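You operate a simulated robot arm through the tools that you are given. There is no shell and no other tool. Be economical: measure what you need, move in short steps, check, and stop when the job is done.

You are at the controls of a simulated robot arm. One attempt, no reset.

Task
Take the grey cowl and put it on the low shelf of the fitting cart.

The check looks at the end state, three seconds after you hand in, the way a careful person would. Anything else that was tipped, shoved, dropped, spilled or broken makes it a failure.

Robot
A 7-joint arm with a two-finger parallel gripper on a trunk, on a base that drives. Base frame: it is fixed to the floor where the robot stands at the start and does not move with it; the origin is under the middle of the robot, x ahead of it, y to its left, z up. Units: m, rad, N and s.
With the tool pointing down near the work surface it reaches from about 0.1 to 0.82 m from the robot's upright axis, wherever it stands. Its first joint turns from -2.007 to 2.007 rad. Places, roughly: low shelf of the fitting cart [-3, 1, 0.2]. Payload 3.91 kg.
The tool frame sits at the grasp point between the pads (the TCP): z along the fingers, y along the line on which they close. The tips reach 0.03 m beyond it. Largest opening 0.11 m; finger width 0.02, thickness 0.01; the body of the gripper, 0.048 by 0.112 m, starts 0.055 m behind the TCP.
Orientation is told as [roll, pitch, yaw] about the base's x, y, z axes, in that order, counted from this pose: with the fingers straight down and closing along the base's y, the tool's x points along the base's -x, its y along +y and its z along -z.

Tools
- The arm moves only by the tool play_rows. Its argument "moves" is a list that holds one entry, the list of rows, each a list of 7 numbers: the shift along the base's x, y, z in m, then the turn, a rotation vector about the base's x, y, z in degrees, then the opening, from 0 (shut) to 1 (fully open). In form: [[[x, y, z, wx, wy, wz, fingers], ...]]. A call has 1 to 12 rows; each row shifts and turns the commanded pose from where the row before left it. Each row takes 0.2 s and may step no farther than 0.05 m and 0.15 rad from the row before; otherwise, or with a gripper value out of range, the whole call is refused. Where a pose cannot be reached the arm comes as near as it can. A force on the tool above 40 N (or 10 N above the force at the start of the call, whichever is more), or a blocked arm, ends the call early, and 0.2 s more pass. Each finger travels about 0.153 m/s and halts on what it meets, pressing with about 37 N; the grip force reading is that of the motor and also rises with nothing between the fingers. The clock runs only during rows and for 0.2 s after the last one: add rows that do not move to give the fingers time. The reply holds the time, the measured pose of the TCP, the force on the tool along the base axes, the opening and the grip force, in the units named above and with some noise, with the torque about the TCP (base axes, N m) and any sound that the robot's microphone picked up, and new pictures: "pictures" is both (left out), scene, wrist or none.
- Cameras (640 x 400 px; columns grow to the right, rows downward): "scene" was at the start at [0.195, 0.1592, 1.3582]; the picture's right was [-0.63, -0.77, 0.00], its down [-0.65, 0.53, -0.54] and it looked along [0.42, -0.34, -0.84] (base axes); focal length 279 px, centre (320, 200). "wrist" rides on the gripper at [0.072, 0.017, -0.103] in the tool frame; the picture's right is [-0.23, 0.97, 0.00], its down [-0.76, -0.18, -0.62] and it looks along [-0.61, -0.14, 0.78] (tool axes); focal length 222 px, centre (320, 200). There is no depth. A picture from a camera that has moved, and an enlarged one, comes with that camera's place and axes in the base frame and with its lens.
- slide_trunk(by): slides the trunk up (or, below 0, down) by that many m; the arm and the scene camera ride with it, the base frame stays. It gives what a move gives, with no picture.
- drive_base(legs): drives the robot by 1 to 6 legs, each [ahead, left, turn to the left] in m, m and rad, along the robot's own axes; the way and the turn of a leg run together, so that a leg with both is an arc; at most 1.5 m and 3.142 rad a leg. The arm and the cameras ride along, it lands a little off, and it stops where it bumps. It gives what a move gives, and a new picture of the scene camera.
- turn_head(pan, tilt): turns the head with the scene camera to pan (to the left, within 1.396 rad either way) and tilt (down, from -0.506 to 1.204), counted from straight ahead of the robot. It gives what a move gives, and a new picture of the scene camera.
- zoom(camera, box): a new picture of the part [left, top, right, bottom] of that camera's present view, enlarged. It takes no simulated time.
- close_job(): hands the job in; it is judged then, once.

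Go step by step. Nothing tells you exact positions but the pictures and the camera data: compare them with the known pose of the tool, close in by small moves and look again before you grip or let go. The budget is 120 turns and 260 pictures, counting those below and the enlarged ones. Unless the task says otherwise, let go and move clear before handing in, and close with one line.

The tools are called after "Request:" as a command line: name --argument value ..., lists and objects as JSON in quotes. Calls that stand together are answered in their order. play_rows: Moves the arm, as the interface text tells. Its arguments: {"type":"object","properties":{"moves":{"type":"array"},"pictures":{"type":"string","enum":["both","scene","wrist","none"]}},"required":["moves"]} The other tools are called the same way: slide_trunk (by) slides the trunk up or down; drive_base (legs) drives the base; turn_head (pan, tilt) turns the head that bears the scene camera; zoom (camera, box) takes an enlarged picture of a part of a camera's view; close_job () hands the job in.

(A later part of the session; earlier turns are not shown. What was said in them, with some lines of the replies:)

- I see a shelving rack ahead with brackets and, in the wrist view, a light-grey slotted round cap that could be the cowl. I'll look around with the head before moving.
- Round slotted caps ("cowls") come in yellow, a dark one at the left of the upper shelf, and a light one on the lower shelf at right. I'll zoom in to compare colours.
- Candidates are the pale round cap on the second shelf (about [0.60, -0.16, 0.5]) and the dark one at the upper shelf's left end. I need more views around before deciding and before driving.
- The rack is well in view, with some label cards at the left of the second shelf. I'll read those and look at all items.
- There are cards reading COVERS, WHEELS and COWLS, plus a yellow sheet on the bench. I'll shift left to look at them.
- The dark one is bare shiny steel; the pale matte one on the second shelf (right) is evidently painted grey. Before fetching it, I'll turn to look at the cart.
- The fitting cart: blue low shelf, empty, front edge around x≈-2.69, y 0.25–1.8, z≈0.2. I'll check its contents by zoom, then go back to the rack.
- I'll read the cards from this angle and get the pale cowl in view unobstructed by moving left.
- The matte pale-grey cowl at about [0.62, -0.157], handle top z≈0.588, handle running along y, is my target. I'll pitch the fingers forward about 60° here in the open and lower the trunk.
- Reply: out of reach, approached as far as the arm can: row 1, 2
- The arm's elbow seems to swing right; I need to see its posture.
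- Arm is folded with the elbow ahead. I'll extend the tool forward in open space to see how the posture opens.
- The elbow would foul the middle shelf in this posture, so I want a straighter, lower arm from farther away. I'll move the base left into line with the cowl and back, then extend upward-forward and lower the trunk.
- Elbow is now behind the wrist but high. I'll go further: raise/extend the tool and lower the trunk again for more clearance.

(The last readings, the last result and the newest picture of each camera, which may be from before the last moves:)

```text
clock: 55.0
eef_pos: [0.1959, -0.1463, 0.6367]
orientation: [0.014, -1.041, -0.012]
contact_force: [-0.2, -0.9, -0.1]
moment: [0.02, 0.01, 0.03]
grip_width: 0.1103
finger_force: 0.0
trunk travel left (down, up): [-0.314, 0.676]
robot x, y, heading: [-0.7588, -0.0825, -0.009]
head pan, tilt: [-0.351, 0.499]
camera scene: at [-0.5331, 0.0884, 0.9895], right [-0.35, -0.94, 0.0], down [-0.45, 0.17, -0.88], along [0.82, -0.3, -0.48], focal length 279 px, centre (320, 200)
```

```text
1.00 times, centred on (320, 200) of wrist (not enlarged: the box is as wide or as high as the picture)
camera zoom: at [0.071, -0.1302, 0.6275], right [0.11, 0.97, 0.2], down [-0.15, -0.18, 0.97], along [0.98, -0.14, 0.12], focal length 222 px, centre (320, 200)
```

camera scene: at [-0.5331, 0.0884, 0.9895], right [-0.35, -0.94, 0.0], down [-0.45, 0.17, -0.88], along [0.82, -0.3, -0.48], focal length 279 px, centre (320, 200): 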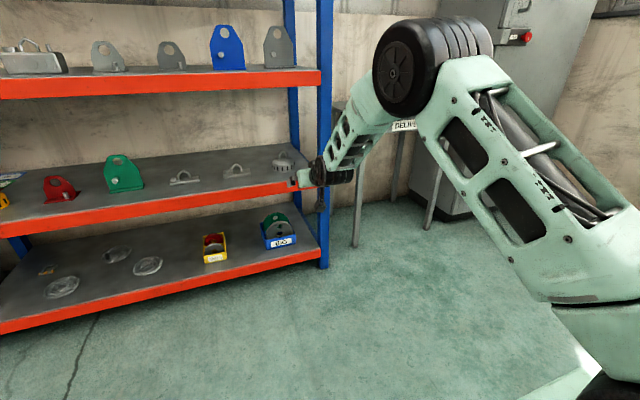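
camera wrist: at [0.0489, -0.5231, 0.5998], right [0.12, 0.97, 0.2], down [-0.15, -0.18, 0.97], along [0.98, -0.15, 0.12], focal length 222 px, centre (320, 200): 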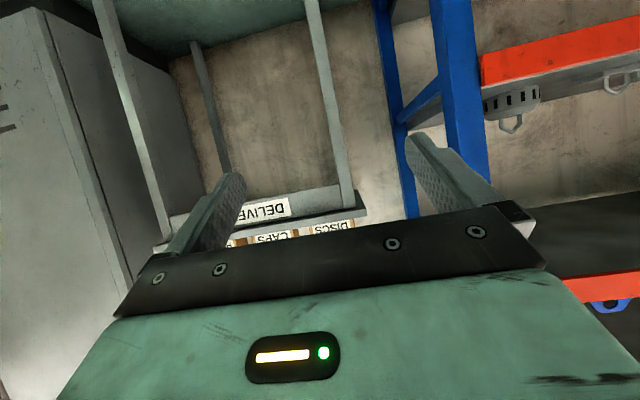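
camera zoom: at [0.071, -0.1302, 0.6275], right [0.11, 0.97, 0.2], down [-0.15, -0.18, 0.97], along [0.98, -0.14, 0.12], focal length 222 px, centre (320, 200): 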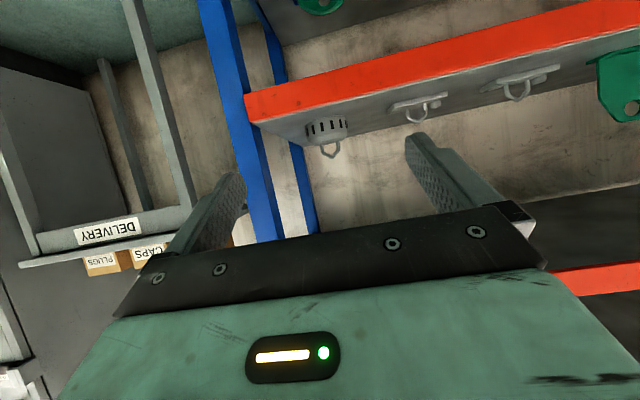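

Posture is good. The handle triangulates to about [0.627, -0.158, top 0.586]. I'll drive forward 0.30 m, keeping the hand above the handle level and below the middle shelf.

Request:
drive_base --legs '[[0.3, 0, 0]]'

Request:
zoom --camera "wrist" --box '[0, 0, 640, 400]'

```text
clock: 57.1
eef_pos: [0.4982, -0.1445, 0.6376]
orientation: [0.016, -1.037, -0.008]
contact_force: [0.3, 0.5, 0.5]
moment: [0.0, -0.01, 0.0]
grip_width: 0.1102
finger_force: 0.0
trunk travel left (down, up): [-0.314, 0.676]
robot x, y, heading: [-0.4603, -0.082, 0.002]
head pan, tilt: [-0.351, 0.499]
camera scene: at [-0.232, 0.0884, 0.9896], right [-0.34, -0.94, 0.0], down [-0.45, 0.16, -0.88], along [0.82, -0.3, -0.48], focal length 279 px, centre (320, 200)
```

scene: 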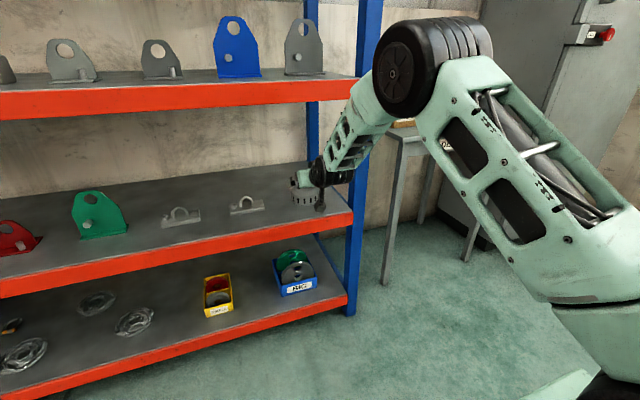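

```text
1.00 times, centred on (320, 200) of wrist (not enlarged: the box is as wide or as high as the picture)
camera zoom: at [0.3727, -0.1283, 0.6275], right [0.11, 0.97, 0.2], down [-0.15, -0.19, 0.97], along [0.98, -0.14, 0.12], focal length 222 px, centre (320, 200)
```

zoom: 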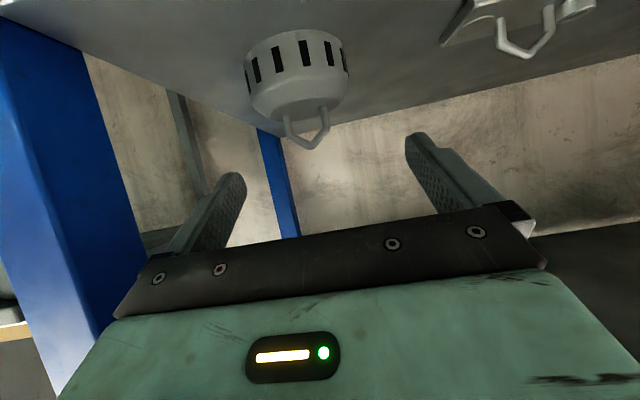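

Handle in view at about [0.62, -0.161], top ≈0.597, dome ≈0.565. I'll move over it at the current height first, then look.

Request:
play_rows --moves '[[[0.035, -0.006, 0, 0, 0, 0, 1], [0.037, -0.006, 0, 0, 0, 0, 1], [0.037, -0.004, 0, 0, 0, 0, 1], [0, 0, -0.015, 0, 0, 0, 1], [0, 0, 0, 0, 0, 0, 1]]]'

```text
clock: 58.3
eef_pos: [0.6074, -0.1595, 0.6227]
orientation: [0.016, -1.039, -0.009]
contact_force: [-1.0, 0.4, 0.8]
moment: [0.02, 0.01, 0.0]
grip_width: 0.1101
finger_force: 0.0
trunk travel left (down, up): [-0.314, 0.676]
robot x, y, heading: [-0.4593, -0.0801, 0.001]
head pan, tilt: [-0.351, 0.499]
camera scene: at [-0.232, 0.0884, 0.9896], right [-0.34, -0.94, 0.0], down [-0.45, 0.16, -0.88], along [0.82, -0.3, -0.48], focal length 279 px, centre (320, 200)
camera wrist: at [0.4822, -0.1437, 0.6133], right [0.11, 0.97, 0.2], down [-0.15, -0.19, 0.97], along [0.98, -0.14, 0.12], focal length 222 px, centre (320, 200)
```

scene: 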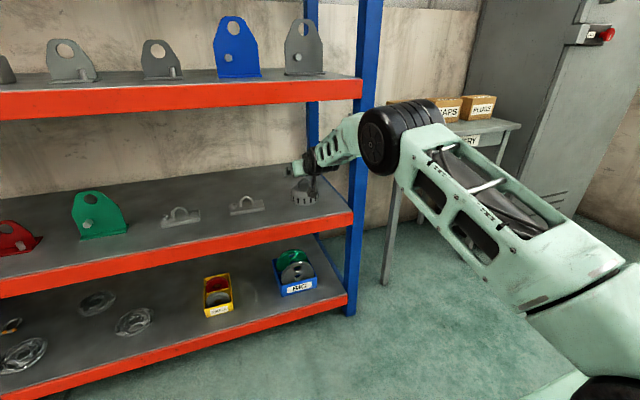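
wrist: 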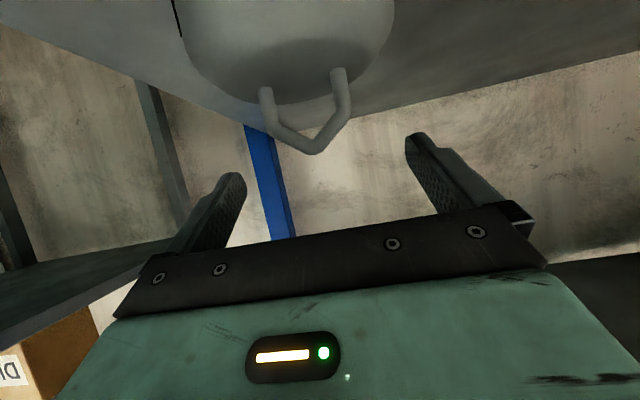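

Aligned with the handle between the fingers. Lowering ~0.026 m to bring the pads alongside the handle.

Request:
play_rows --moves '[[[0, 0, -0.013, 0, 0, 0, 1], [0, 0, -0.013, 0, 0, 0, 1], [0, 0, 0, 0, 0, 0, 1]]]'

Request:
zoom --camera "scene" --box '[260, 130, 360, 230]'

```text
clock: 59.1
eef_pos: [0.6061, -0.1585, 0.596]
orientation: [0.013, -1.037, -0.008]
contact_force: [-0.1, -0.1, 0.8]
moment: [-0.03, -0.01, 0.03]
grip_width: 0.1101
finger_force: 0.0
trunk travel left (down, up): [-0.314, 0.676]
robot x, y, heading: [-0.4579, -0.0831, 0.001]
head pan, tilt: [-0.351, 0.499]
camera scene: at [-0.232, 0.0884, 0.9896], right [-0.34, -0.94, 0.0], down [-0.45, 0.16, -0.88], along [0.82, -0.3, -0.48], focal length 279 px, centre (320, 200)
camera wrist: at [0.482, -0.1435, 0.5869], right [0.11, 0.97, 0.2], down [-0.15, -0.19, 0.97], along [0.98, -0.14, 0.13], focal length 222 px, centre (320, 200)
```

scene: 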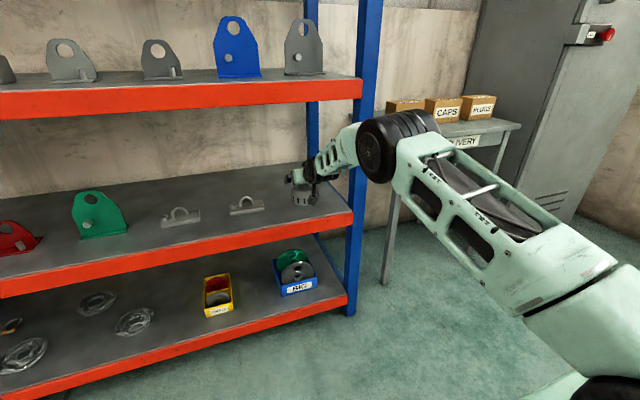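
wrist: 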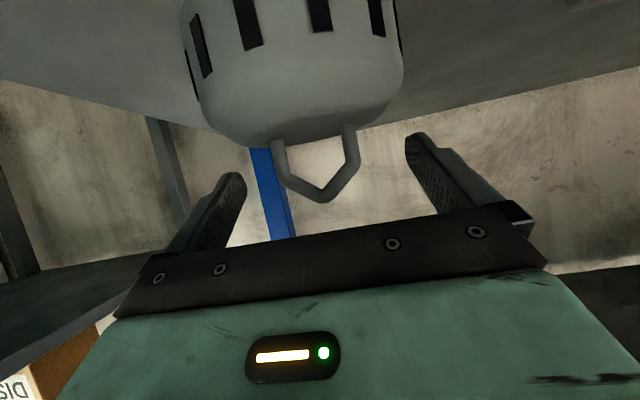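

```text
4.00 times, centred on (310, 180) of scene
camera zoom: at [-0.232, 0.0884, 0.9896], right [-0.34, -0.94, 0.0], down [-0.45, 0.16, -0.88], along [0.82, -0.3, -0.48], focal length 1114 px, centre (360, 280)
```

zoom: 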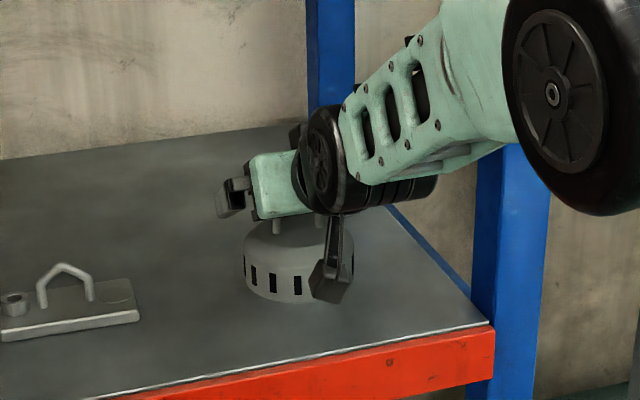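

Pads straddle the handle. Closing the fingers.

Request:
play_rows --moves '[[[0, 0, 0, 0, 0, 0, 0.7], [0, 0, 0, 0, 0, 0, 0.5], [0, 0, 0, 0, 0, 0, 0.3], [0, 0, 0, 0, 0, 0, 0.2], [0, 0, 0, 0, 0, 0, 0.2], [0, 0, 0, 0, 0, 0, 0.2]]]'

```text
clock: 60.5
eef_pos: [0.6072, -0.1603, 0.6]
orientation: [0.015, -1.046, -0.008]
contact_force: [8.0, 1.1, 19.2]
moment: [0.0, 0.07, -0.03]
grip_width: 0.0299
finger_force: 7.7
trunk travel left (down, up): [-0.314, 0.676]
robot x, y, heading: [-0.4545, -0.0851, -0.0]
head pan, tilt: [-0.351, 0.499]
camera scene: at [-0.2325, 0.0885, 0.9899], right [-0.34, -0.94, 0.0], down [-0.45, 0.16, -0.88], along [0.82, -0.3, -0.48], focal length 279 px, centre (320, 200)
camera wrist: at [0.4826, -0.1433, 0.5898], right [0.11, 0.97, 0.2], down [-0.16, -0.19, 0.97], along [0.98, -0.14, 0.13], focal length 222 px, centre (320, 200)
```

scene: 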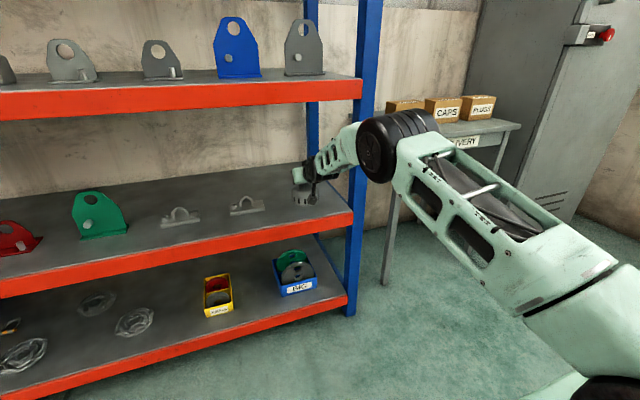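
wrist: 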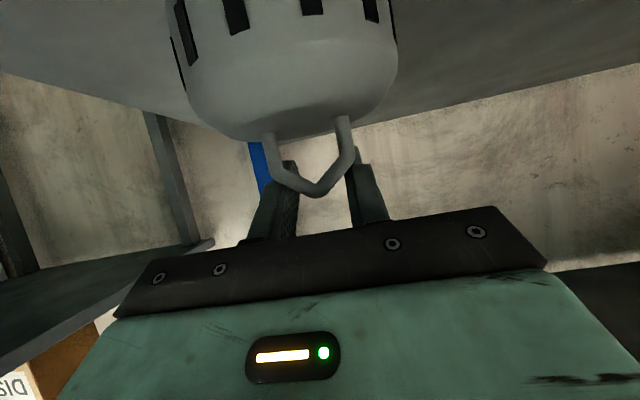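

The pads rode onto the sloped top of the handle: the handle is a bit nearer than I assumed (x≈0.60). I'll reopen, retract ~0.022 m and lower a few mm.

Request:
play_rows --moves '[[[0, 0, 0, 0, 0, 0, 0.5], [0, 0, 0, 0, 0, 0, 0.8], [0, 0, 0, 0, 0, 0, 0.8], [-0.022, 0, 0, 0, 0, 0, 0.8], [0, 0, -0.004, 0, 0, 0, 0.8], [0, 0, 0, 0, 0, 0, 0.8]]]'

Request:
zoom --camera "wrist" --box '[160, 40, 480, 240]'

```text
clock: 61.9
eef_pos: [0.5852, -0.1609, 0.5921]
orientation: [0.015, -1.038, -0.009]
contact_force: [0.2, 0.2, -0.6]
moment: [0.01, -0.01, -0.04]
grip_width: 0.0881
finger_force: 0.0
trunk travel left (down, up): [-0.314, 0.676]
robot x, y, heading: [-0.4598, -0.0852, 0.002]
head pan, tilt: [-0.351, 0.499]
camera scene: at [-0.232, 0.0884, 0.9896], right [-0.34, -0.94, 0.0], down [-0.45, 0.16, -0.88], along [0.82, -0.3, -0.48], focal length 279 px, centre (320, 200)
camera wrist: at [0.4603, -0.1437, 0.5827], right [0.11, 0.97, 0.2], down [-0.15, -0.19, 0.97], along [0.98, -0.14, 0.12], focal length 222 px, centre (320, 200)
```

scene: 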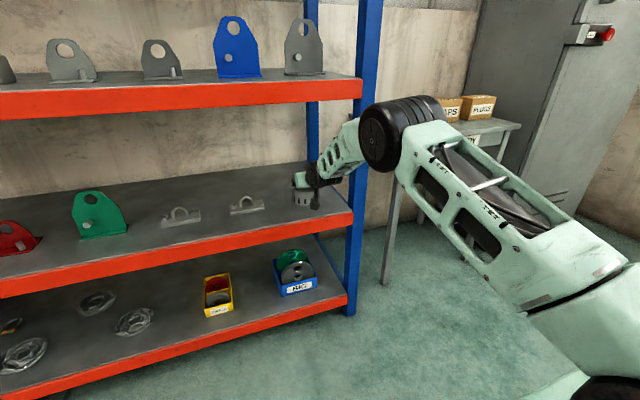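
wrist: 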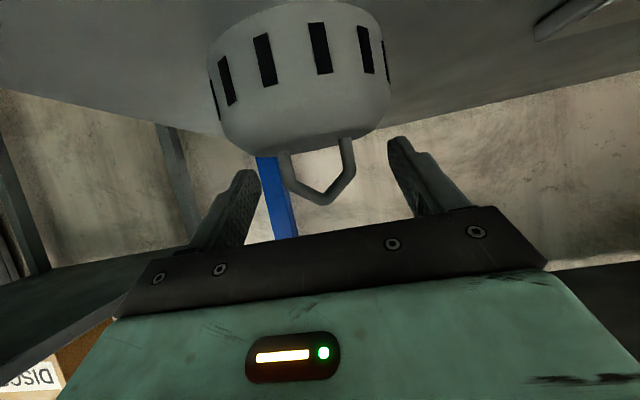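

```text
2.00 times, centred on (320, 140) of wrist
camera zoom: at [0.4603, -0.1437, 0.5827], right [0.11, 0.97, 0.2], down [-0.15, -0.19, 0.97], along [0.98, -0.14, 0.12], focal length 444 px, centre (320, 320)
```

zoom: 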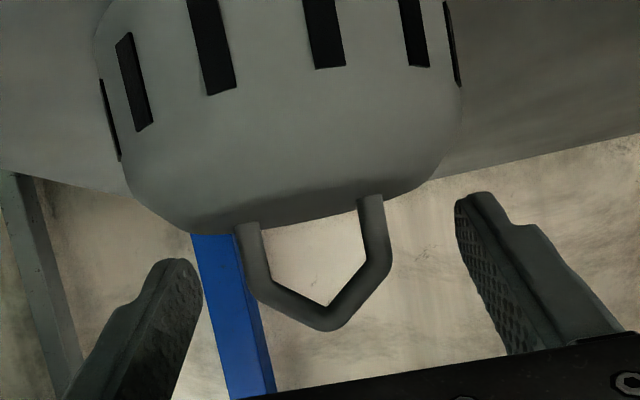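

Re-evaluating by apparent size puts the handle near x≈0.597, so pads now overlap its straight legs. A tiny further retract/lower, then close.

Request:
play_rows --moves '[[[-0.005, 0, -0.003, 0, 0, 0, 0.8], [0, 0, 0, 0, 0, 0, 0.6], [0, 0, 0, 0, 0, 0, 0.45], [0, 0, 0, 0, 0, 0, 0.3], [0, 0, 0, 0, 0, 0, 0.2], [0, 0, 0, 0, 0, 0, 0.2]]]' --pictures "wrist"

Request:
zoom --camera "wrist" --box '[160, 40, 480, 240]'

```text
clock: 63.3
eef_pos: [0.5805, -0.1585, 0.59]
orientation: [0.013, -1.043, -0.008]
contact_force: [2.4, 3.4, 10.0]
moment: [-0.27, -0.44, 0.21]
grip_width: 0.0456
finger_force: 37.3
trunk travel left (down, up): [-0.314, 0.676]
robot x, y, heading: [-0.4586, -0.0847, -0.004]
head pan, tilt: [-0.351, 0.499]
camera wrist: at [0.4553, -0.1429, 0.5805], right [0.11, 0.97, 0.2], down [-0.15, -0.19, 0.97], along [0.98, -0.14, 0.13], focal length 222 px, centre (320, 200)
```

wrist: 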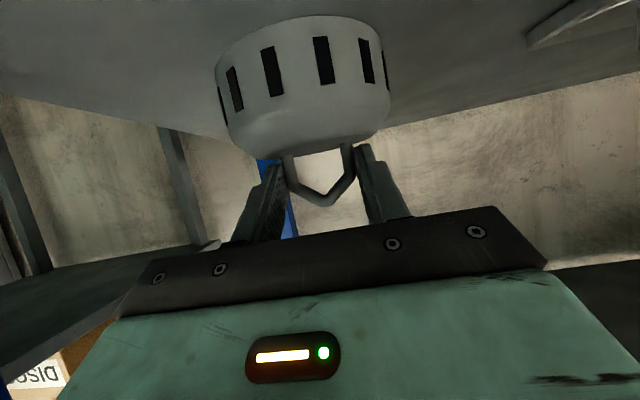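

```text
2.00 times, centred on (320, 140) of wrist
camera zoom: at [0.4553, -0.1429, 0.5805], right [0.11, 0.97, 0.2], down [-0.15, -0.19, 0.97], along [0.98, -0.14, 0.13], focal length 444 px, centre (320, 320)
```

zoom: 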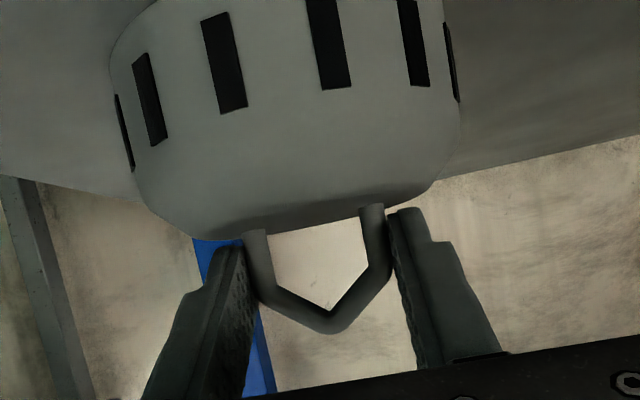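

Solid grip on the handle legs (width 0.046, 37 N). Lifting slightly and checking.

Request:
play_rows --moves '[[[0, 0, 0.01, 0, 0, 0, 0.1], [0, 0, 0.015, 0, 0, 0, 0.1], [0, 0, 0.015, 0, 0, 0, 0.1], [0, 0, 0, 0, 0, 0, 0.1]]]'

Request:
zoom --camera "scene" --box '[240, 100, 400, 240]'

```text
clock: 64.3
eef_pos: [0.5808, -0.1582, 0.6294]
orientation: [0.014, -1.037, -0.009]
contact_force: [-0.3, 0.0, -1.5]
moment: [0.01, 0.06, 0.01]
grip_width: 0.0455
finger_force: 36.8
trunk travel left (down, up): [-0.314, 0.676]
robot x, y, heading: [-0.4622, -0.0846, 0.001]
head pan, tilt: [-0.351, 0.499]
camera scene: at [-0.2319, 0.0884, 0.9895], right [-0.34, -0.94, 0.0], down [-0.45, 0.16, -0.88], along [0.82, -0.3, -0.48], focal length 279 px, centre (320, 200)
camera wrist: at [0.4553, -0.1429, 0.6193], right [0.11, 0.97, 0.2], down [-0.15, -0.19, 0.97], along [0.98, -0.14, 0.12], focal length 222 px, centre (320, 200)
```

scene: 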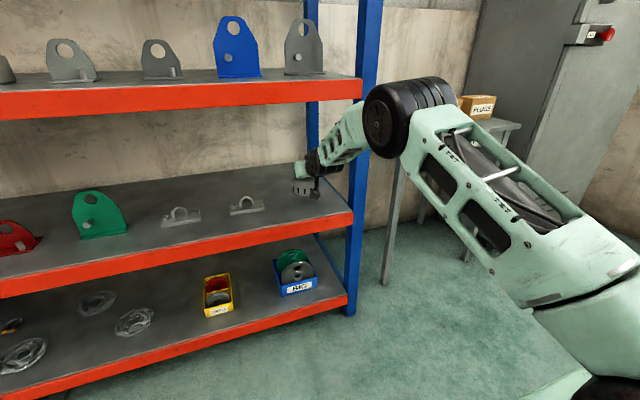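
wrist: 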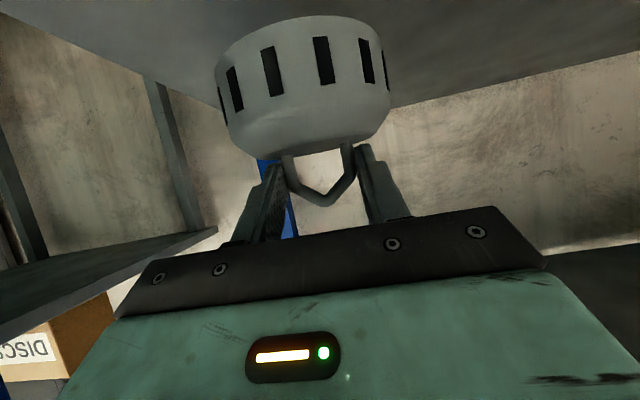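

```text
2.86 times, centred on (320, 170) of scene
camera zoom: at [-0.2319, 0.0884, 0.9895], right [-0.34, -0.94, 0.0], down [-0.45, 0.16, -0.88], along [0.82, -0.3, -0.48], focal length 796 px, centre (320, 286)
```

zoom: 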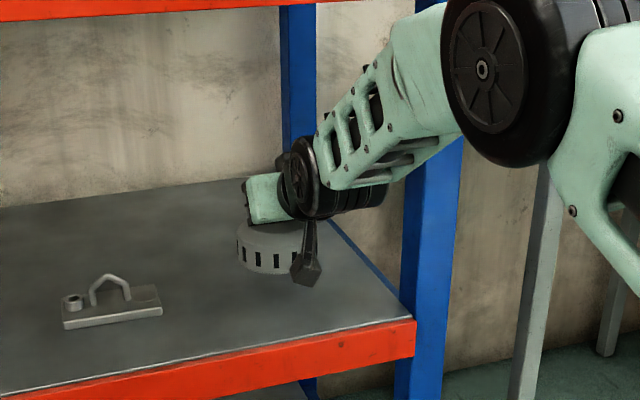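

Cowl is lifted cleanly and hanging upright. Backing straight out of the rack.

Request:
drive_base --legs '[[-0.55, 0, 0]]'

Request:
zoom --camera "wrist" --box '[0, 0, 640, 400]'

```text
clock: 67.4
eef_pos: [0.0359, -0.1504, 0.6282]
orientation: [0.013, -1.038, 0.003]
contact_force: [-0.3, -0.3, -2.7]
moment: [0.04, 0.07, 0.03]
grip_width: 0.0454
finger_force: 37.0
trunk travel left (down, up): [-0.314, 0.676]
robot x, y, heading: [-1.0018, -0.0853, 0.012]
head pan, tilt: [-0.351, 0.499]
camera scene: at [-0.7795, 0.0883, 0.9896], right [-0.33, -0.94, 0.0], down [-0.45, 0.16, -0.88], along [0.83, -0.29, -0.48], focal length 279 px, centre (320, 200)
```

scene: 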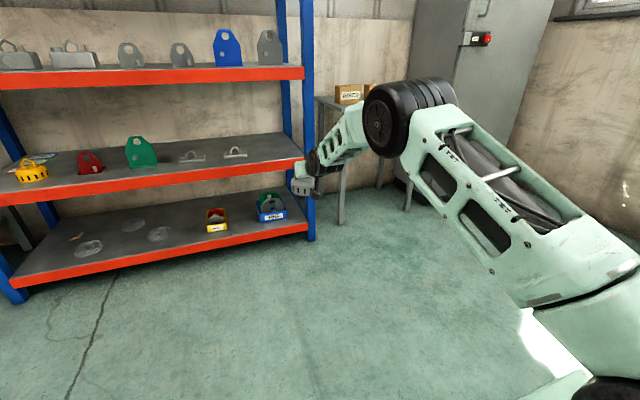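

```text
1.00 times, centred on (320, 200) of wrist (not enlarged: the box is as wide or as high as the picture)
camera zoom: at [-0.0898, -0.1362, 0.6196], right [0.1, 0.97, 0.2], down [-0.15, -0.19, 0.97], along [0.98, -0.13, 0.12], focal length 222 px, centre (320, 200)
```

zoom: 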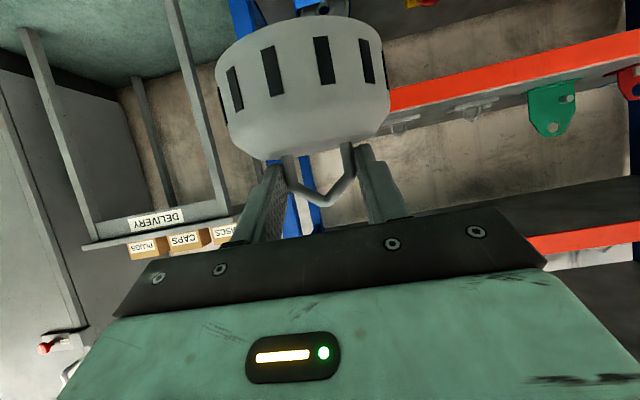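

Clear of the rack. Turning round to the left to face the cart, then viewing.

Request:
drive_base --legs '[[0, 0, 1.565], [0, 0, 1.565]]'

Request:
turn_head --pan -0.35 --tilt 0.35

```text
clock: 75.5
eef_pos: [-2.0467, -0.0562, 0.6294]
orientation: [0.014, -1.039, -3.106]
contact_force: [-0.5, -0.2, -1.2]
moment: [0.01, -0.05, 0.05]
grip_width: 0.0452
finger_force: 36.8
trunk travel left (down, up): [-0.314, 0.676]
robot x, y, heading: [-1.0027, -0.0896, -3.098]
head pan, tilt: [-0.351, 0.499]
camera scene: at [-1.2252, -0.2712, 0.9896], right [0.3, 0.95, 0.0], down [0.46, -0.14, -0.88], along [-0.84, 0.26, -0.48], focal length 279 px, centre (320, 200)
```

scene: 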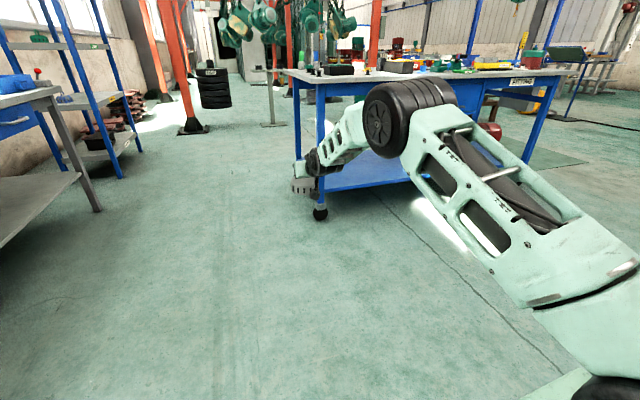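

```text
clock: 76.2
eef_pos: [-2.0467, -0.0573, 0.6287]
orientation: [0.014, -1.039, -3.106]
contact_force: [-0.4, 0.3, -1.7]
moment: [0.03, -0.05, 0.0]
grip_width: 0.0453
finger_force: 37.3
trunk travel left (down, up): [-0.314, 0.676]
robot x, y, heading: [-1.0024, -0.0866, -3.097]
head pan, tilt: [-0.351, 0.351]
camera scene: at [-1.2272, -0.2705, 1.0032], right [0.3, 0.95, 0.0], down [0.33, -0.1, -0.94], along [-0.9, 0.28, -0.34], focal length 279 px, centre (320, 200)
```

scene: 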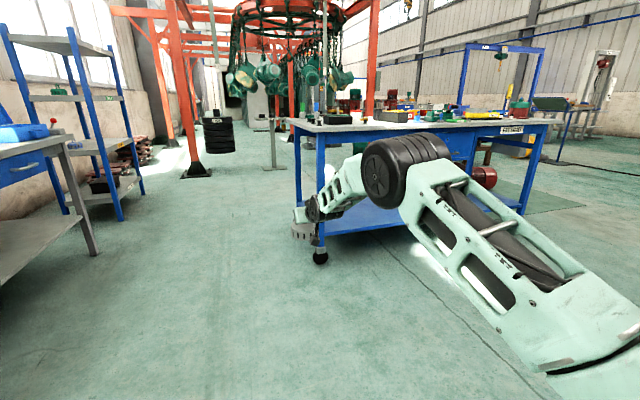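

Heading needs a small correction; then strafe right ~0.71 m to line up with y≈0.7 in the left bay of the low shelf.

Request:
drive_base --legs '[[0, 0, -0.044], [0, -0.71, 0]]'

Request:
turn_head --pan 0.0 --tilt 0.45

```text
clock: 80.5
eef_pos: [-2.0457, 0.6899, 0.6285]
orientation: [0.016, -1.037, 3.138]
contact_force: [-0.1, -0.3, -1.8]
moment: [0.02, -0.04, 0.04]
grip_width: 0.0452
finger_force: 36.9
trunk travel left (down, up): [-0.314, 0.676]
robot x, y, heading: [-1.0049, 0.6169, -3.137]
head pan, tilt: [-0.351, 0.351]
camera scene: at [-1.2363, 0.4437, 1.0032], right [0.34, 0.94, 0.0], down [0.32, -0.12, -0.94], along [-0.88, 0.32, -0.34], focal length 279 px, centre (320, 200)
```

scene: 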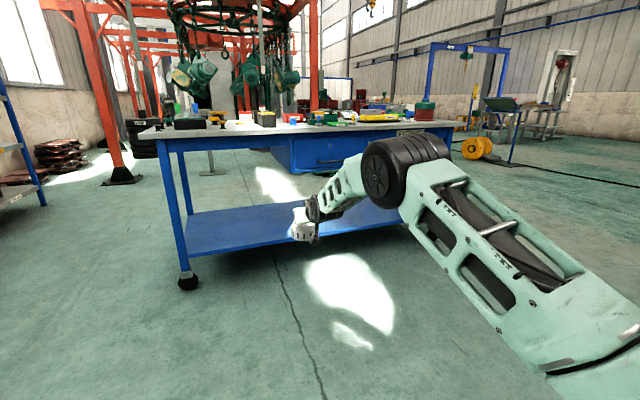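

```text
clock: 81.3
eef_pos: [-2.0466, 0.69, 0.6284]
orientation: [0.015, -1.039, 3.139]
contact_force: [0.1, 0.7, -2.5]
moment: [0.0, -0.02, 0.0]
grip_width: 0.0453
finger_force: 36.8
trunk travel left (down, up): [-0.314, 0.676]
robot x, y, heading: [-1.0071, 0.6183, -3.137]
head pan, tilt: [0.0, 0.45]
camera scene: at [-1.2406, 0.4117, 0.994], right [0.0, 1.0, 0.0], down [0.44, 0.0, -0.9], along [-0.9, 0.0, -0.44], focal length 279 px, centre (320, 200)
```

scene: 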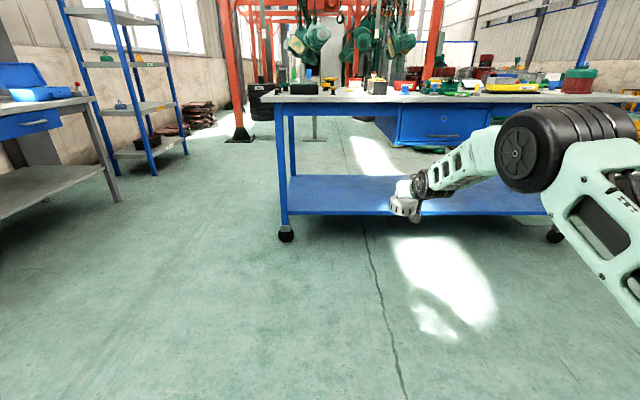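

The low shelf top is z≈0.195, front edge x≈-2.69; drawer begins at y≈0.73. I'll shift to y≈0.6, lower the trunk, and approach partway.

Request:
slide_trunk --by -0.26

Request:
drive_base --legs '[[0.5, 0.08, 0]]'

Request:
zoom --camera "wrist" --box '[0, 0, 640, 400]'

Request:
turn_head --pan -0.3 --tilt 0.5

```text
clock: 84.0
eef_pos: [-2.0461, 0.6906, 0.3687]
orientation: [0.013, -1.039, 3.138]
contact_force: [-0.1, 0.3, -0.8]
moment: [0.01, -0.01, 0.0]
grip_width: 0.0454
finger_force: 36.7
trunk travel left (down, up): [-0.054, 0.936]
robot x, y, heading: [-1.0072, 0.6227, -3.14]
head pan, tilt: [0.0, 0.45]
```

```text
clock: 87.0
eef_pos: [-2.5485, 0.596, 0.3674]
orientation: [0.013, -1.038, -3.137]
contact_force: [-0.3, -0.2, -2.5]
moment: [-0.04, -0.07, -0.01]
grip_width: 0.0455
finger_force: 37.4
trunk travel left (down, up): [-0.054, 0.936]
robot x, y, heading: [-1.5032, 0.5317, -3.13]
head pan, tilt: [0.0, 0.45]
camera scene: at [-1.7401, 0.3248, 0.734], right [-0.01, 1.0, 0.0], down [0.44, 0.01, -0.9], along [-0.9, -0.01, -0.44], focal length 279 px, centre (320, 200)
```

scene: 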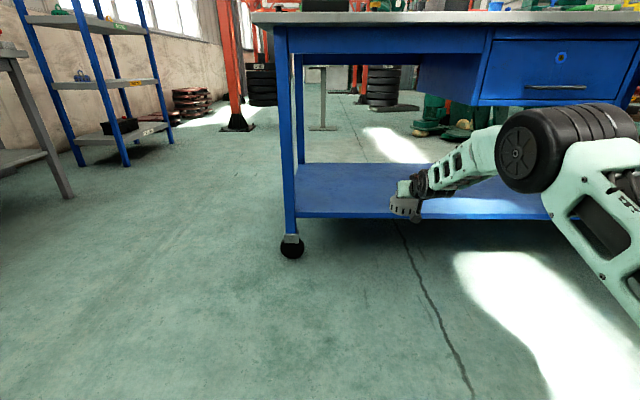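

```text
1.00 times, centred on (320, 200) of wrist (not enlarged: the box is as wide or as high as the picture)
camera zoom: at [-2.4208, 0.5814, 0.3594], right [-0.1, -0.97, 0.2], down [0.15, 0.19, 0.97], along [-0.98, 0.13, 0.12], focal length 222 px, centre (320, 200)
```

zoom: 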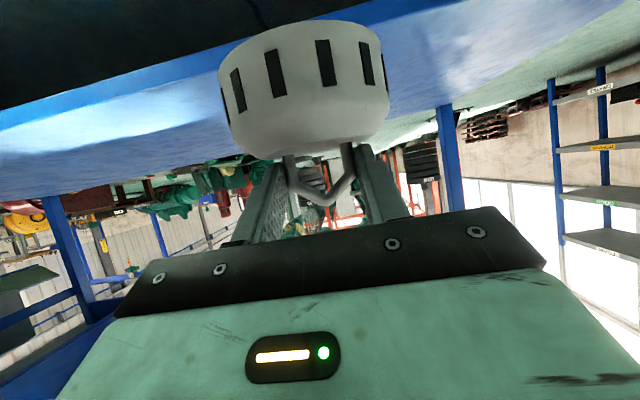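

```text
clock: 87.8
eef_pos: [-2.5491, 0.5962, 0.3682]
orientation: [0.014, -1.037, -3.137]
contact_force: [0.3, 0.3, -2.3]
moment: [0.01, -0.03, -0.02]
grip_width: 0.0454
finger_force: 37.2
trunk travel left (down, up): [-0.054, 0.936]
robot x, y, heading: [-1.5047, 0.5341, -3.128]
head pan, tilt: [-0.3, 0.499]
camera scene: at [-1.7355, 0.3517, 0.7296], right [0.28, 0.96, 0.0], down [0.46, -0.14, -0.88], along [-0.84, 0.25, -0.48], focal length 279 px, centre (320, 200)
```

scene: 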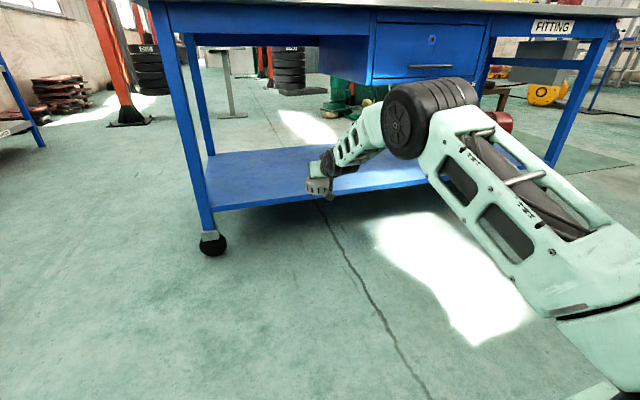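

Cowl base is ~0.07 m above shelf height and arm has clearance below the table top. Driving in 0.31 m.

Request:
drive_base --legs '[[0.31, 0, 0]]'

Request:
zoom --camera "scene" --box '[200, 60, 480, 240]'

Request:
zoom --camera "wrist" --box '[0, 0, 640, 400]'

```text
clock: 89.9
eef_pos: [-2.8624, 0.5988, 0.3688]
orientation: [0.016, -1.036, 3.142]
contact_force: [0.1, -0.3, -2.6]
moment: [0.0, -0.04, -0.01]
grip_width: 0.0454
finger_force: 36.9
trunk travel left (down, up): [-0.054, 0.936]
robot x, y, heading: [-1.8229, 0.5329, -3.135]
head pan, tilt: [-0.3, 0.499]
camera scene: at [-2.0512, 0.3498, 0.7296], right [0.29, 0.96, 0.0], down [0.46, -0.14, -0.88], along [-0.84, 0.25, -0.48], focal length 279 px, centre (320, 200)
```

scene: 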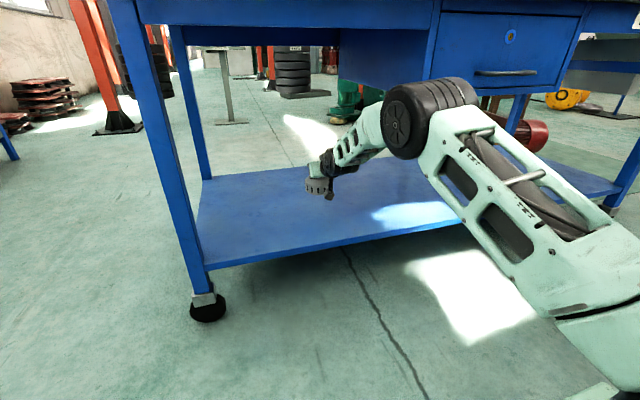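

```text
2.22 times, centred on (340, 150) of scene
camera zoom: at [-2.0512, 0.3498, 0.7296], right [0.29, 0.96, 0.0], down [0.46, -0.14, -0.88], along [-0.84, 0.25, -0.48], focal length 619 px, centre (276, 311)
```

zoom: 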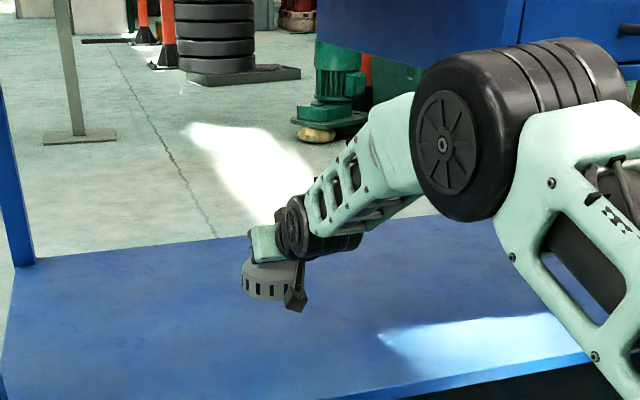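

```text
1.00 times, centred on (320, 200) of wrist (not enlarged: the box is as wide or as high as the picture)
camera zoom: at [-2.7353, 0.583, 0.3593], right [-0.1, -0.97, 0.2], down [0.15, 0.19, 0.97], along [-0.98, 0.13, 0.12], focal length 222 px, centre (320, 200)
```

zoom: 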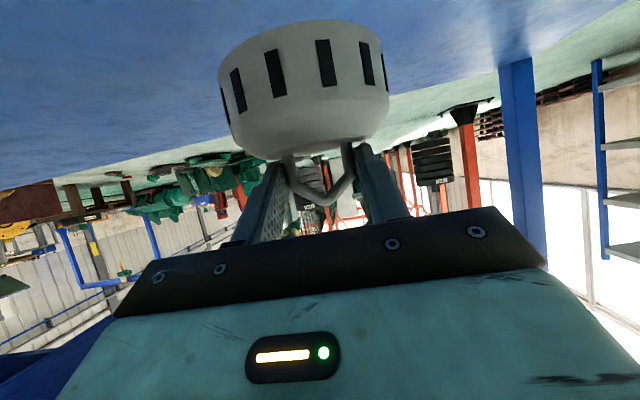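

Cowl is over the shelf. Lowering with the trunk, then small arm steps watching force.

Request:
slide_trunk --by -0.05

Request:
play_rows --moves '[[[0, 0, -0.005, 0, 0, 0, 0.1], [0, 0, -0.005, 0, 0, 0, 0.1], [0, 0, 0, 0, 0, 0, 0.1]]]' --pictures "wrist"

Request:
zoom --camera "scene" --box '[240, 120, 420, 240]'

```text
clock: 90.8
eef_pos: [-2.8622, 0.5987, 0.3186]
orientation: [0.016, -1.038, 3.14]
contact_force: [1.0, 0.3, -2.9]
moment: [0.01, -0.05, 0.0]
grip_width: 0.0451
finger_force: 37.0
trunk travel left (down, up): [-0.004, 0.986]
robot x, y, heading: [-1.8233, 0.5303, -3.135]
head pan, tilt: [-0.3, 0.499]
```

```text
clock: 91.6
eef_pos: [-2.8611, 0.5987, 0.3093]
orientation: [0.014, -1.037, 3.143]
contact_force: [0.4, 0.1, -1.7]
moment: [-0.01, 0.01, 0.02]
grip_width: 0.0453
finger_force: 37.1
trunk travel left (down, up): [-0.004, 0.986]
robot x, y, heading: [-1.8272, 0.532, -3.138]
head pan, tilt: [-0.3, 0.499]
camera wrist: at [-2.7349, 0.583, 0.2996], right [-0.1, -0.97, 0.2], down [0.15, 0.19, 0.97], along [-0.98, 0.13, 0.12], focal length 222 px, centre (320, 200)
```

wrist: 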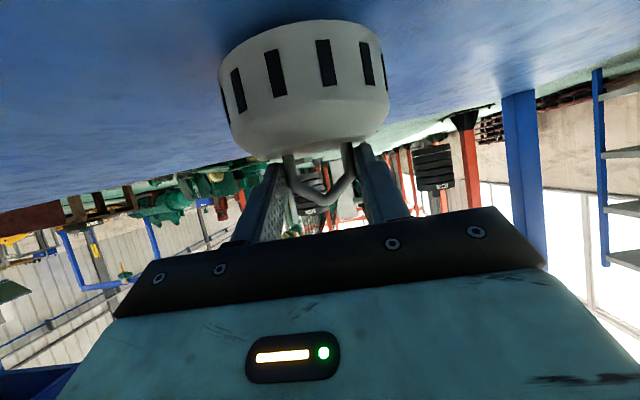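

```text
3.33 times, centred on (330, 180) of scene
camera zoom: at [-2.0512, 0.3498, 0.6796], right [0.29, 0.96, 0.0], down [0.46, -0.14, -0.88], along [-0.84, 0.25, -0.48], focal length 928 px, centre (287, 267)
```

zoom: 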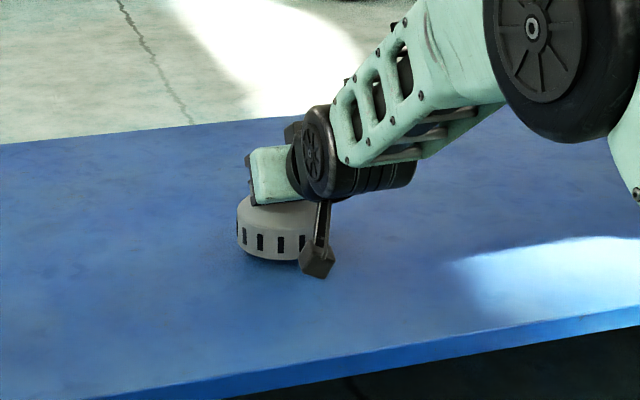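

Shadow shows a small gap left; continuing down in small steps.

Request:
play_rows --moves '[[[0, 0, -0.004, 0, 0, 0, 0.1], [0, 0, -0.004, 0, 0, 0, 0.1], [0, 0, 0, 0, 0, 0, 0.1]]]' --pictures "none"

Request:
play_rows --moves '[[[0, 0, -0.003, 0, 0, 0, 0.1], [0, 0, -0.003, 0, 0, 0, 0.1], [0, 0, 0, 0, 0, 0, 0.1]]]' --pictures "wrist"

Request:
zoom --camera "scene" --box '[270, 150, 390, 230]'

```text
clock: 92.4
eef_pos: [-2.862, 0.5997, 0.3002]
orientation: [0.013, -1.035, 3.141]
contact_force: [1.0, -0.3, -2.7]
moment: [0.0, -0.06, 0.03]
grip_width: 0.0453
finger_force: 37.2
trunk travel left (down, up): [-0.004, 0.986]
robot x, y, heading: [-1.8241, 0.5313, -3.136]
head pan, tilt: [-0.3, 0.499]
```

```text
clock: 93.2
eef_pos: [-2.8618, 0.5993, 0.296]
orientation: [0.014, -1.038, -3.142]
contact_force: [0.9, 0.0, -0.2]
moment: [0.1, 0.03, -0.07]
grip_width: 0.0454
finger_force: 37.5
trunk travel left (down, up): [-0.004, 0.986]
robot x, y, heading: [-1.8232, 0.5313, -3.132]
head pan, tilt: [-0.3, 0.499]
camera wrist: at [-2.7351, 0.5827, 0.2862], right [-0.1, -0.97, 0.2], down [0.15, 0.19, 0.97], along [-0.98, 0.13, 0.13], focal length 222 px, centre (320, 200)
```

wrist: 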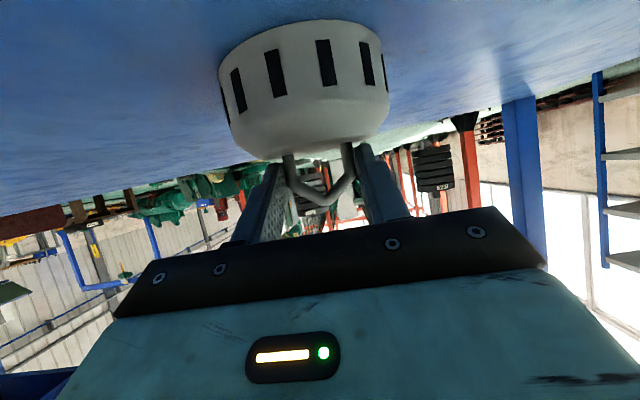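

```text
5.00 times, centred on (330, 190) of scene
camera zoom: at [-2.0511, 0.3498, 0.6796], right [0.29, 0.96, 0.0], down [0.46, -0.14, -0.88], along [-0.84, 0.25, -0.48], focal length 1393 px, centre (270, 250)
```

zoom: 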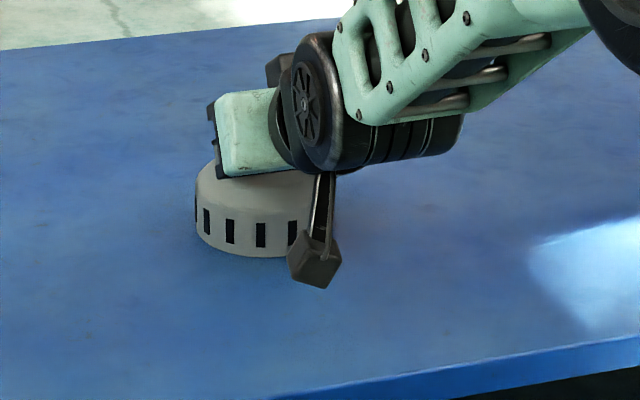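

It has just touched down. One more 2 mm, then open.

Request:
play_rows --moves '[[[0, 0, -0.002, 0, 0, 0, 0.1], [0, 0, 0, 0, 0, 0, 0.1]]]' --pictures "none"

Request:
play_rows --moves '[[[0, 0, 0, 0, 0, 0, 0.5], [0, 0, 0, 0, 0, 0, 0.7], [0, 0, 0, 0, 0, 0, 0.85], [0, 0, 0, 0, 0, 0, 0.85]]]'

```text
clock: 93.8
eef_pos: [-2.8637, 0.5975, 0.2952]
orientation: [0.014, -1.041, -3.141]
contact_force: [2.0, -0.8, 7.8]
moment: [0.44, 0.04, -0.09]
grip_width: 0.0452
finger_force: 37.1
trunk travel left (down, up): [-0.004, 0.986]
robot x, y, heading: [-1.8208, 0.5331, -3.136]
head pan, tilt: [-0.3, 0.499]
```

```text
clock: 94.8
eef_pos: [-2.8622, 0.599, 0.2947]
orientation: [0.012, -1.04, -3.139]
contact_force: [-3.7, -3.7, 11.9]
moment: [0.44, 0.34, 0.24]
grip_width: 0.0922
finger_force: 0.2
trunk travel left (down, up): [-0.004, 0.986]
robot x, y, heading: [-1.824, 0.5325, -3.138]
head pan, tilt: [-0.3, 0.499]
camera scene: at [-2.0508, 0.3497, 0.6798], right [0.29, 0.96, 0.0], down [0.46, -0.14, -0.88], along [-0.84, 0.25, -0.48], focal length 279 px, centre (320, 200)
camera wrist: at [-2.7356, 0.5827, 0.2855], right [-0.1, -0.97, 0.2], down [0.15, 0.19, 0.97], along [-0.98, 0.13, 0.13], focal length 222 px, centre (320, 200)
```

scene: 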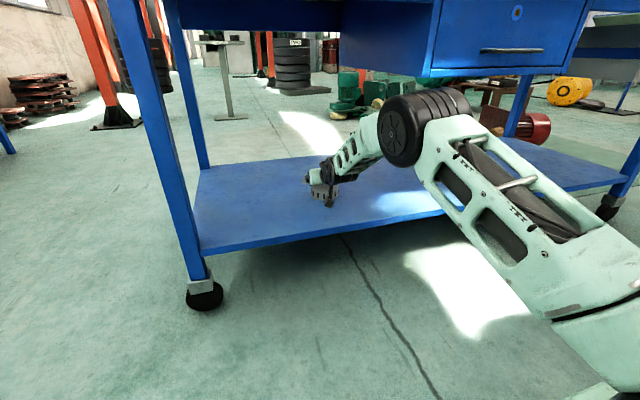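
wrist: 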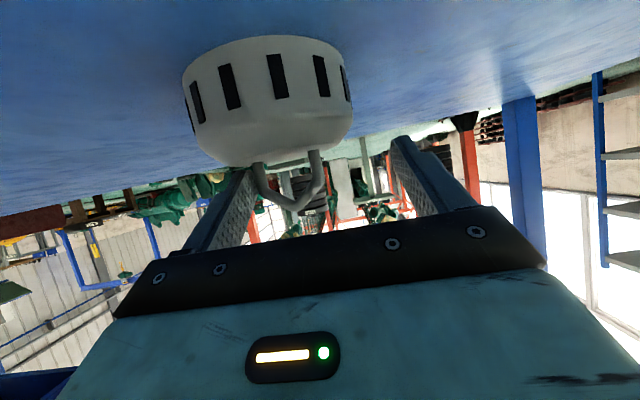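

The cowl shifted slightly with one finger and a tip presses on the dome. I'll raise a few mm, then check before retreating.

Request:
play_rows --moves '[[[0, 0, 0.004, 0, 0, 0, 0.85], [0, 0, 0.004, 0, 0, 0, 0.85], [0, 0, 0, 0, 0, 0, 0.85]]]'

Request:
zoom --camera "scene" --box '[270, 150, 390, 230]'

```text
clock: 95.6
eef_pos: [-2.8619, 0.6002, 0.2999]
orientation: [0.013, -1.036, 3.141]
contact_force: [-0.2, -0.3, 0.4]
moment: [0.01, -0.02, -0.01]
grip_width: 0.0934
finger_force: 0.0
trunk travel left (down, up): [-0.004, 0.986]
robot x, y, heading: [-1.8226, 0.5304, -3.138]
head pan, tilt: [-0.3, 0.499]
camera scene: at [-2.0511, 0.3498, 0.6795], right [0.29, 0.96, 0.0], down [0.46, -0.14, -0.88], along [-0.84, 0.25, -0.48], focal length 279 px, centre (320, 200)
camera wrist: at [-2.7351, 0.5841, 0.2911], right [-0.1, -0.97, 0.2], down [0.15, 0.19, 0.97], along [-0.98, 0.13, 0.12], focal length 222 px, centre (320, 200)
```

scene: 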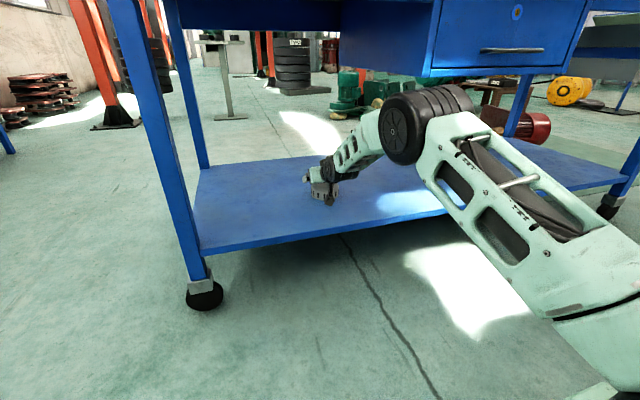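
wrist: 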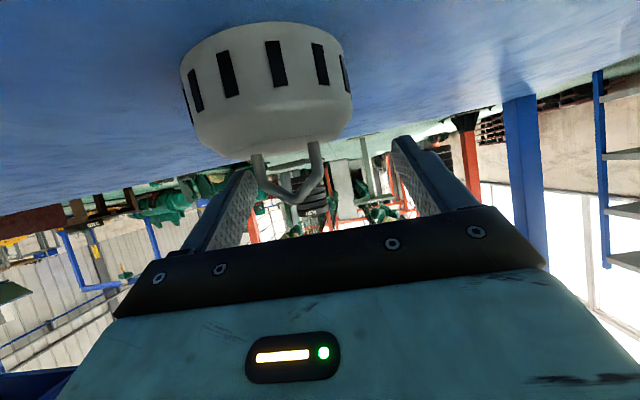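

```text
5.00 times, centred on (330, 190) of scene
camera zoom: at [-2.0511, 0.3498, 0.6795], right [0.29, 0.96, 0.0], down [0.46, -0.14, -0.88], along [-0.84, 0.25, -0.48], focal length 1393 px, centre (270, 250)
```

zoom: 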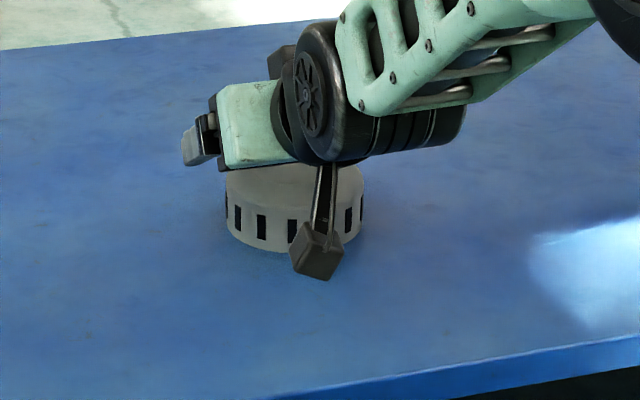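

Cowl stands flat and unloaded. I'll centre the open fingers on the handle (+y 0.015), then draw back slightly up.

Request:
play_rows --moves '[[[0, 0.015, 0, 0, 0, 0, 1], [0, 0, 0, 0, 0, 0, 1], [0.02, 0, 0.005, 0, 0, 0, 1], [0.03, 0, 0.01, 0, 0, 0, 1], [0.03, 0, 0.015, 0, 0, 0, 1], [0, 0, 0, 0, 0, 0, 1]]]'

```text
clock: 97.0
eef_pos: [-2.7834, 0.6142, 0.3283]
orientation: [0.015, -1.039, 3.143]
contact_force: [0.5, -0.4, -1.3]
moment: [0.01, -0.03, 0.0]
grip_width: 0.11
finger_force: 0.1
trunk travel left (down, up): [-0.004, 0.986]
robot x, y, heading: [-1.8237, 0.5307, -3.139]
head pan, tilt: [-0.3, 0.499]
camera scene: at [-2.0511, 0.3498, 0.6796], right [0.29, 0.96, 0.0], down [0.46, -0.14, -0.88], along [-0.84, 0.25, -0.48], focal length 279 px, centre (320, 200)
camera wrist: at [-2.6564, 0.5987, 0.3197], right [-0.1, -0.97, 0.2], down [0.15, 0.19, 0.97], along [-0.98, 0.13, 0.12], focal length 222 px, centre (320, 200)
```

scene: 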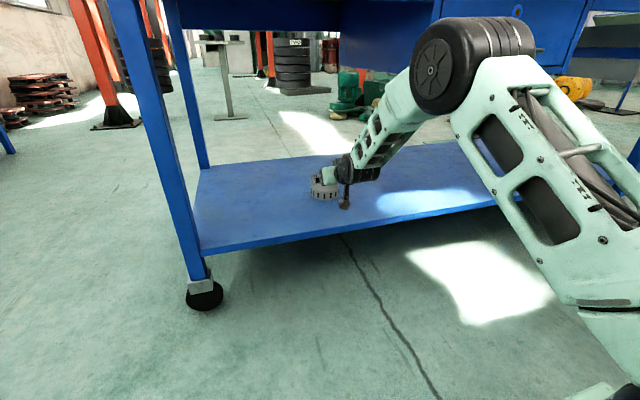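
wrist: 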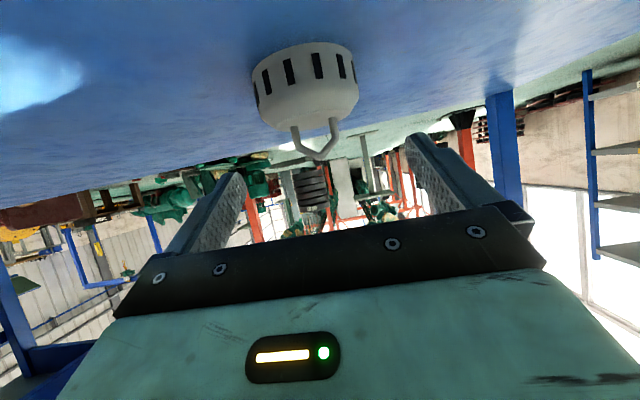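

Fingers are clear and the cowl stands upright. Backing off and checking.

Request:
drive_base --legs '[[-0.5, 0, 0]]'

Request:
zoom --camera "scene" --box '[180, 80, 460, 260]'

```text
clock: 100.0
eef_pos: [-2.2744, 0.6212, 0.3285]
orientation: [0.014, -1.036, 3.139]
contact_force: [-0.1, 0.7, -0.8]
moment: [0.0, 0.03, 0.02]
grip_width: 0.1097
finger_force: 0.1
trunk travel left (down, up): [-0.004, 0.986]
robot x, y, heading: [-1.3147, 0.5353, -3.14]
head pan, tilt: [-0.3, 0.499]
camera scene: at [-1.5421, 0.3534, 0.6796], right [0.29, 0.96, 0.0], down [0.46, -0.14, -0.88], along [-0.84, 0.26, -0.48], focal length 279 px, centre (320, 200)
```

scene: 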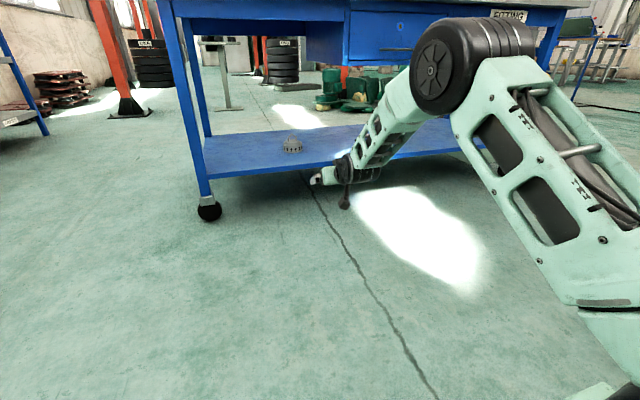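

```text
2.22 times, centred on (320, 170) of scene
camera zoom: at [-1.5421, 0.3534, 0.6796], right [0.29, 0.96, 0.0], down [0.46, -0.14, -0.88], along [-0.84, 0.26, -0.48], focal length 619 px, centre (320, 267)
```

zoom: 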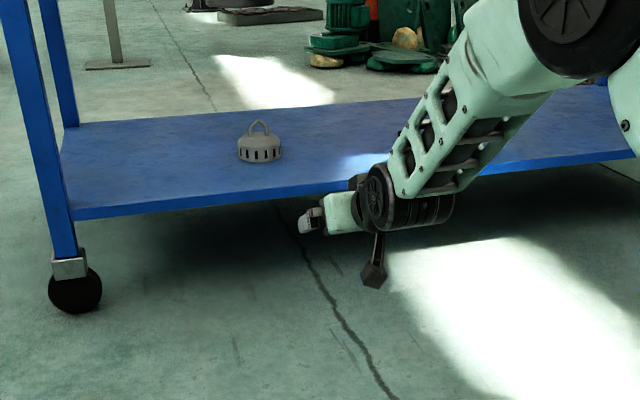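

The grey cowl stands upright well inside the low shelf, and the robot is clear of the cart. Handing in.

Request:
close_job

```text
The job is handed in.
```

The grey cowl is standing upright on the low shelf of the fitting cart. The gripper has let go and backed clear, and I saw nothing else disturbed.
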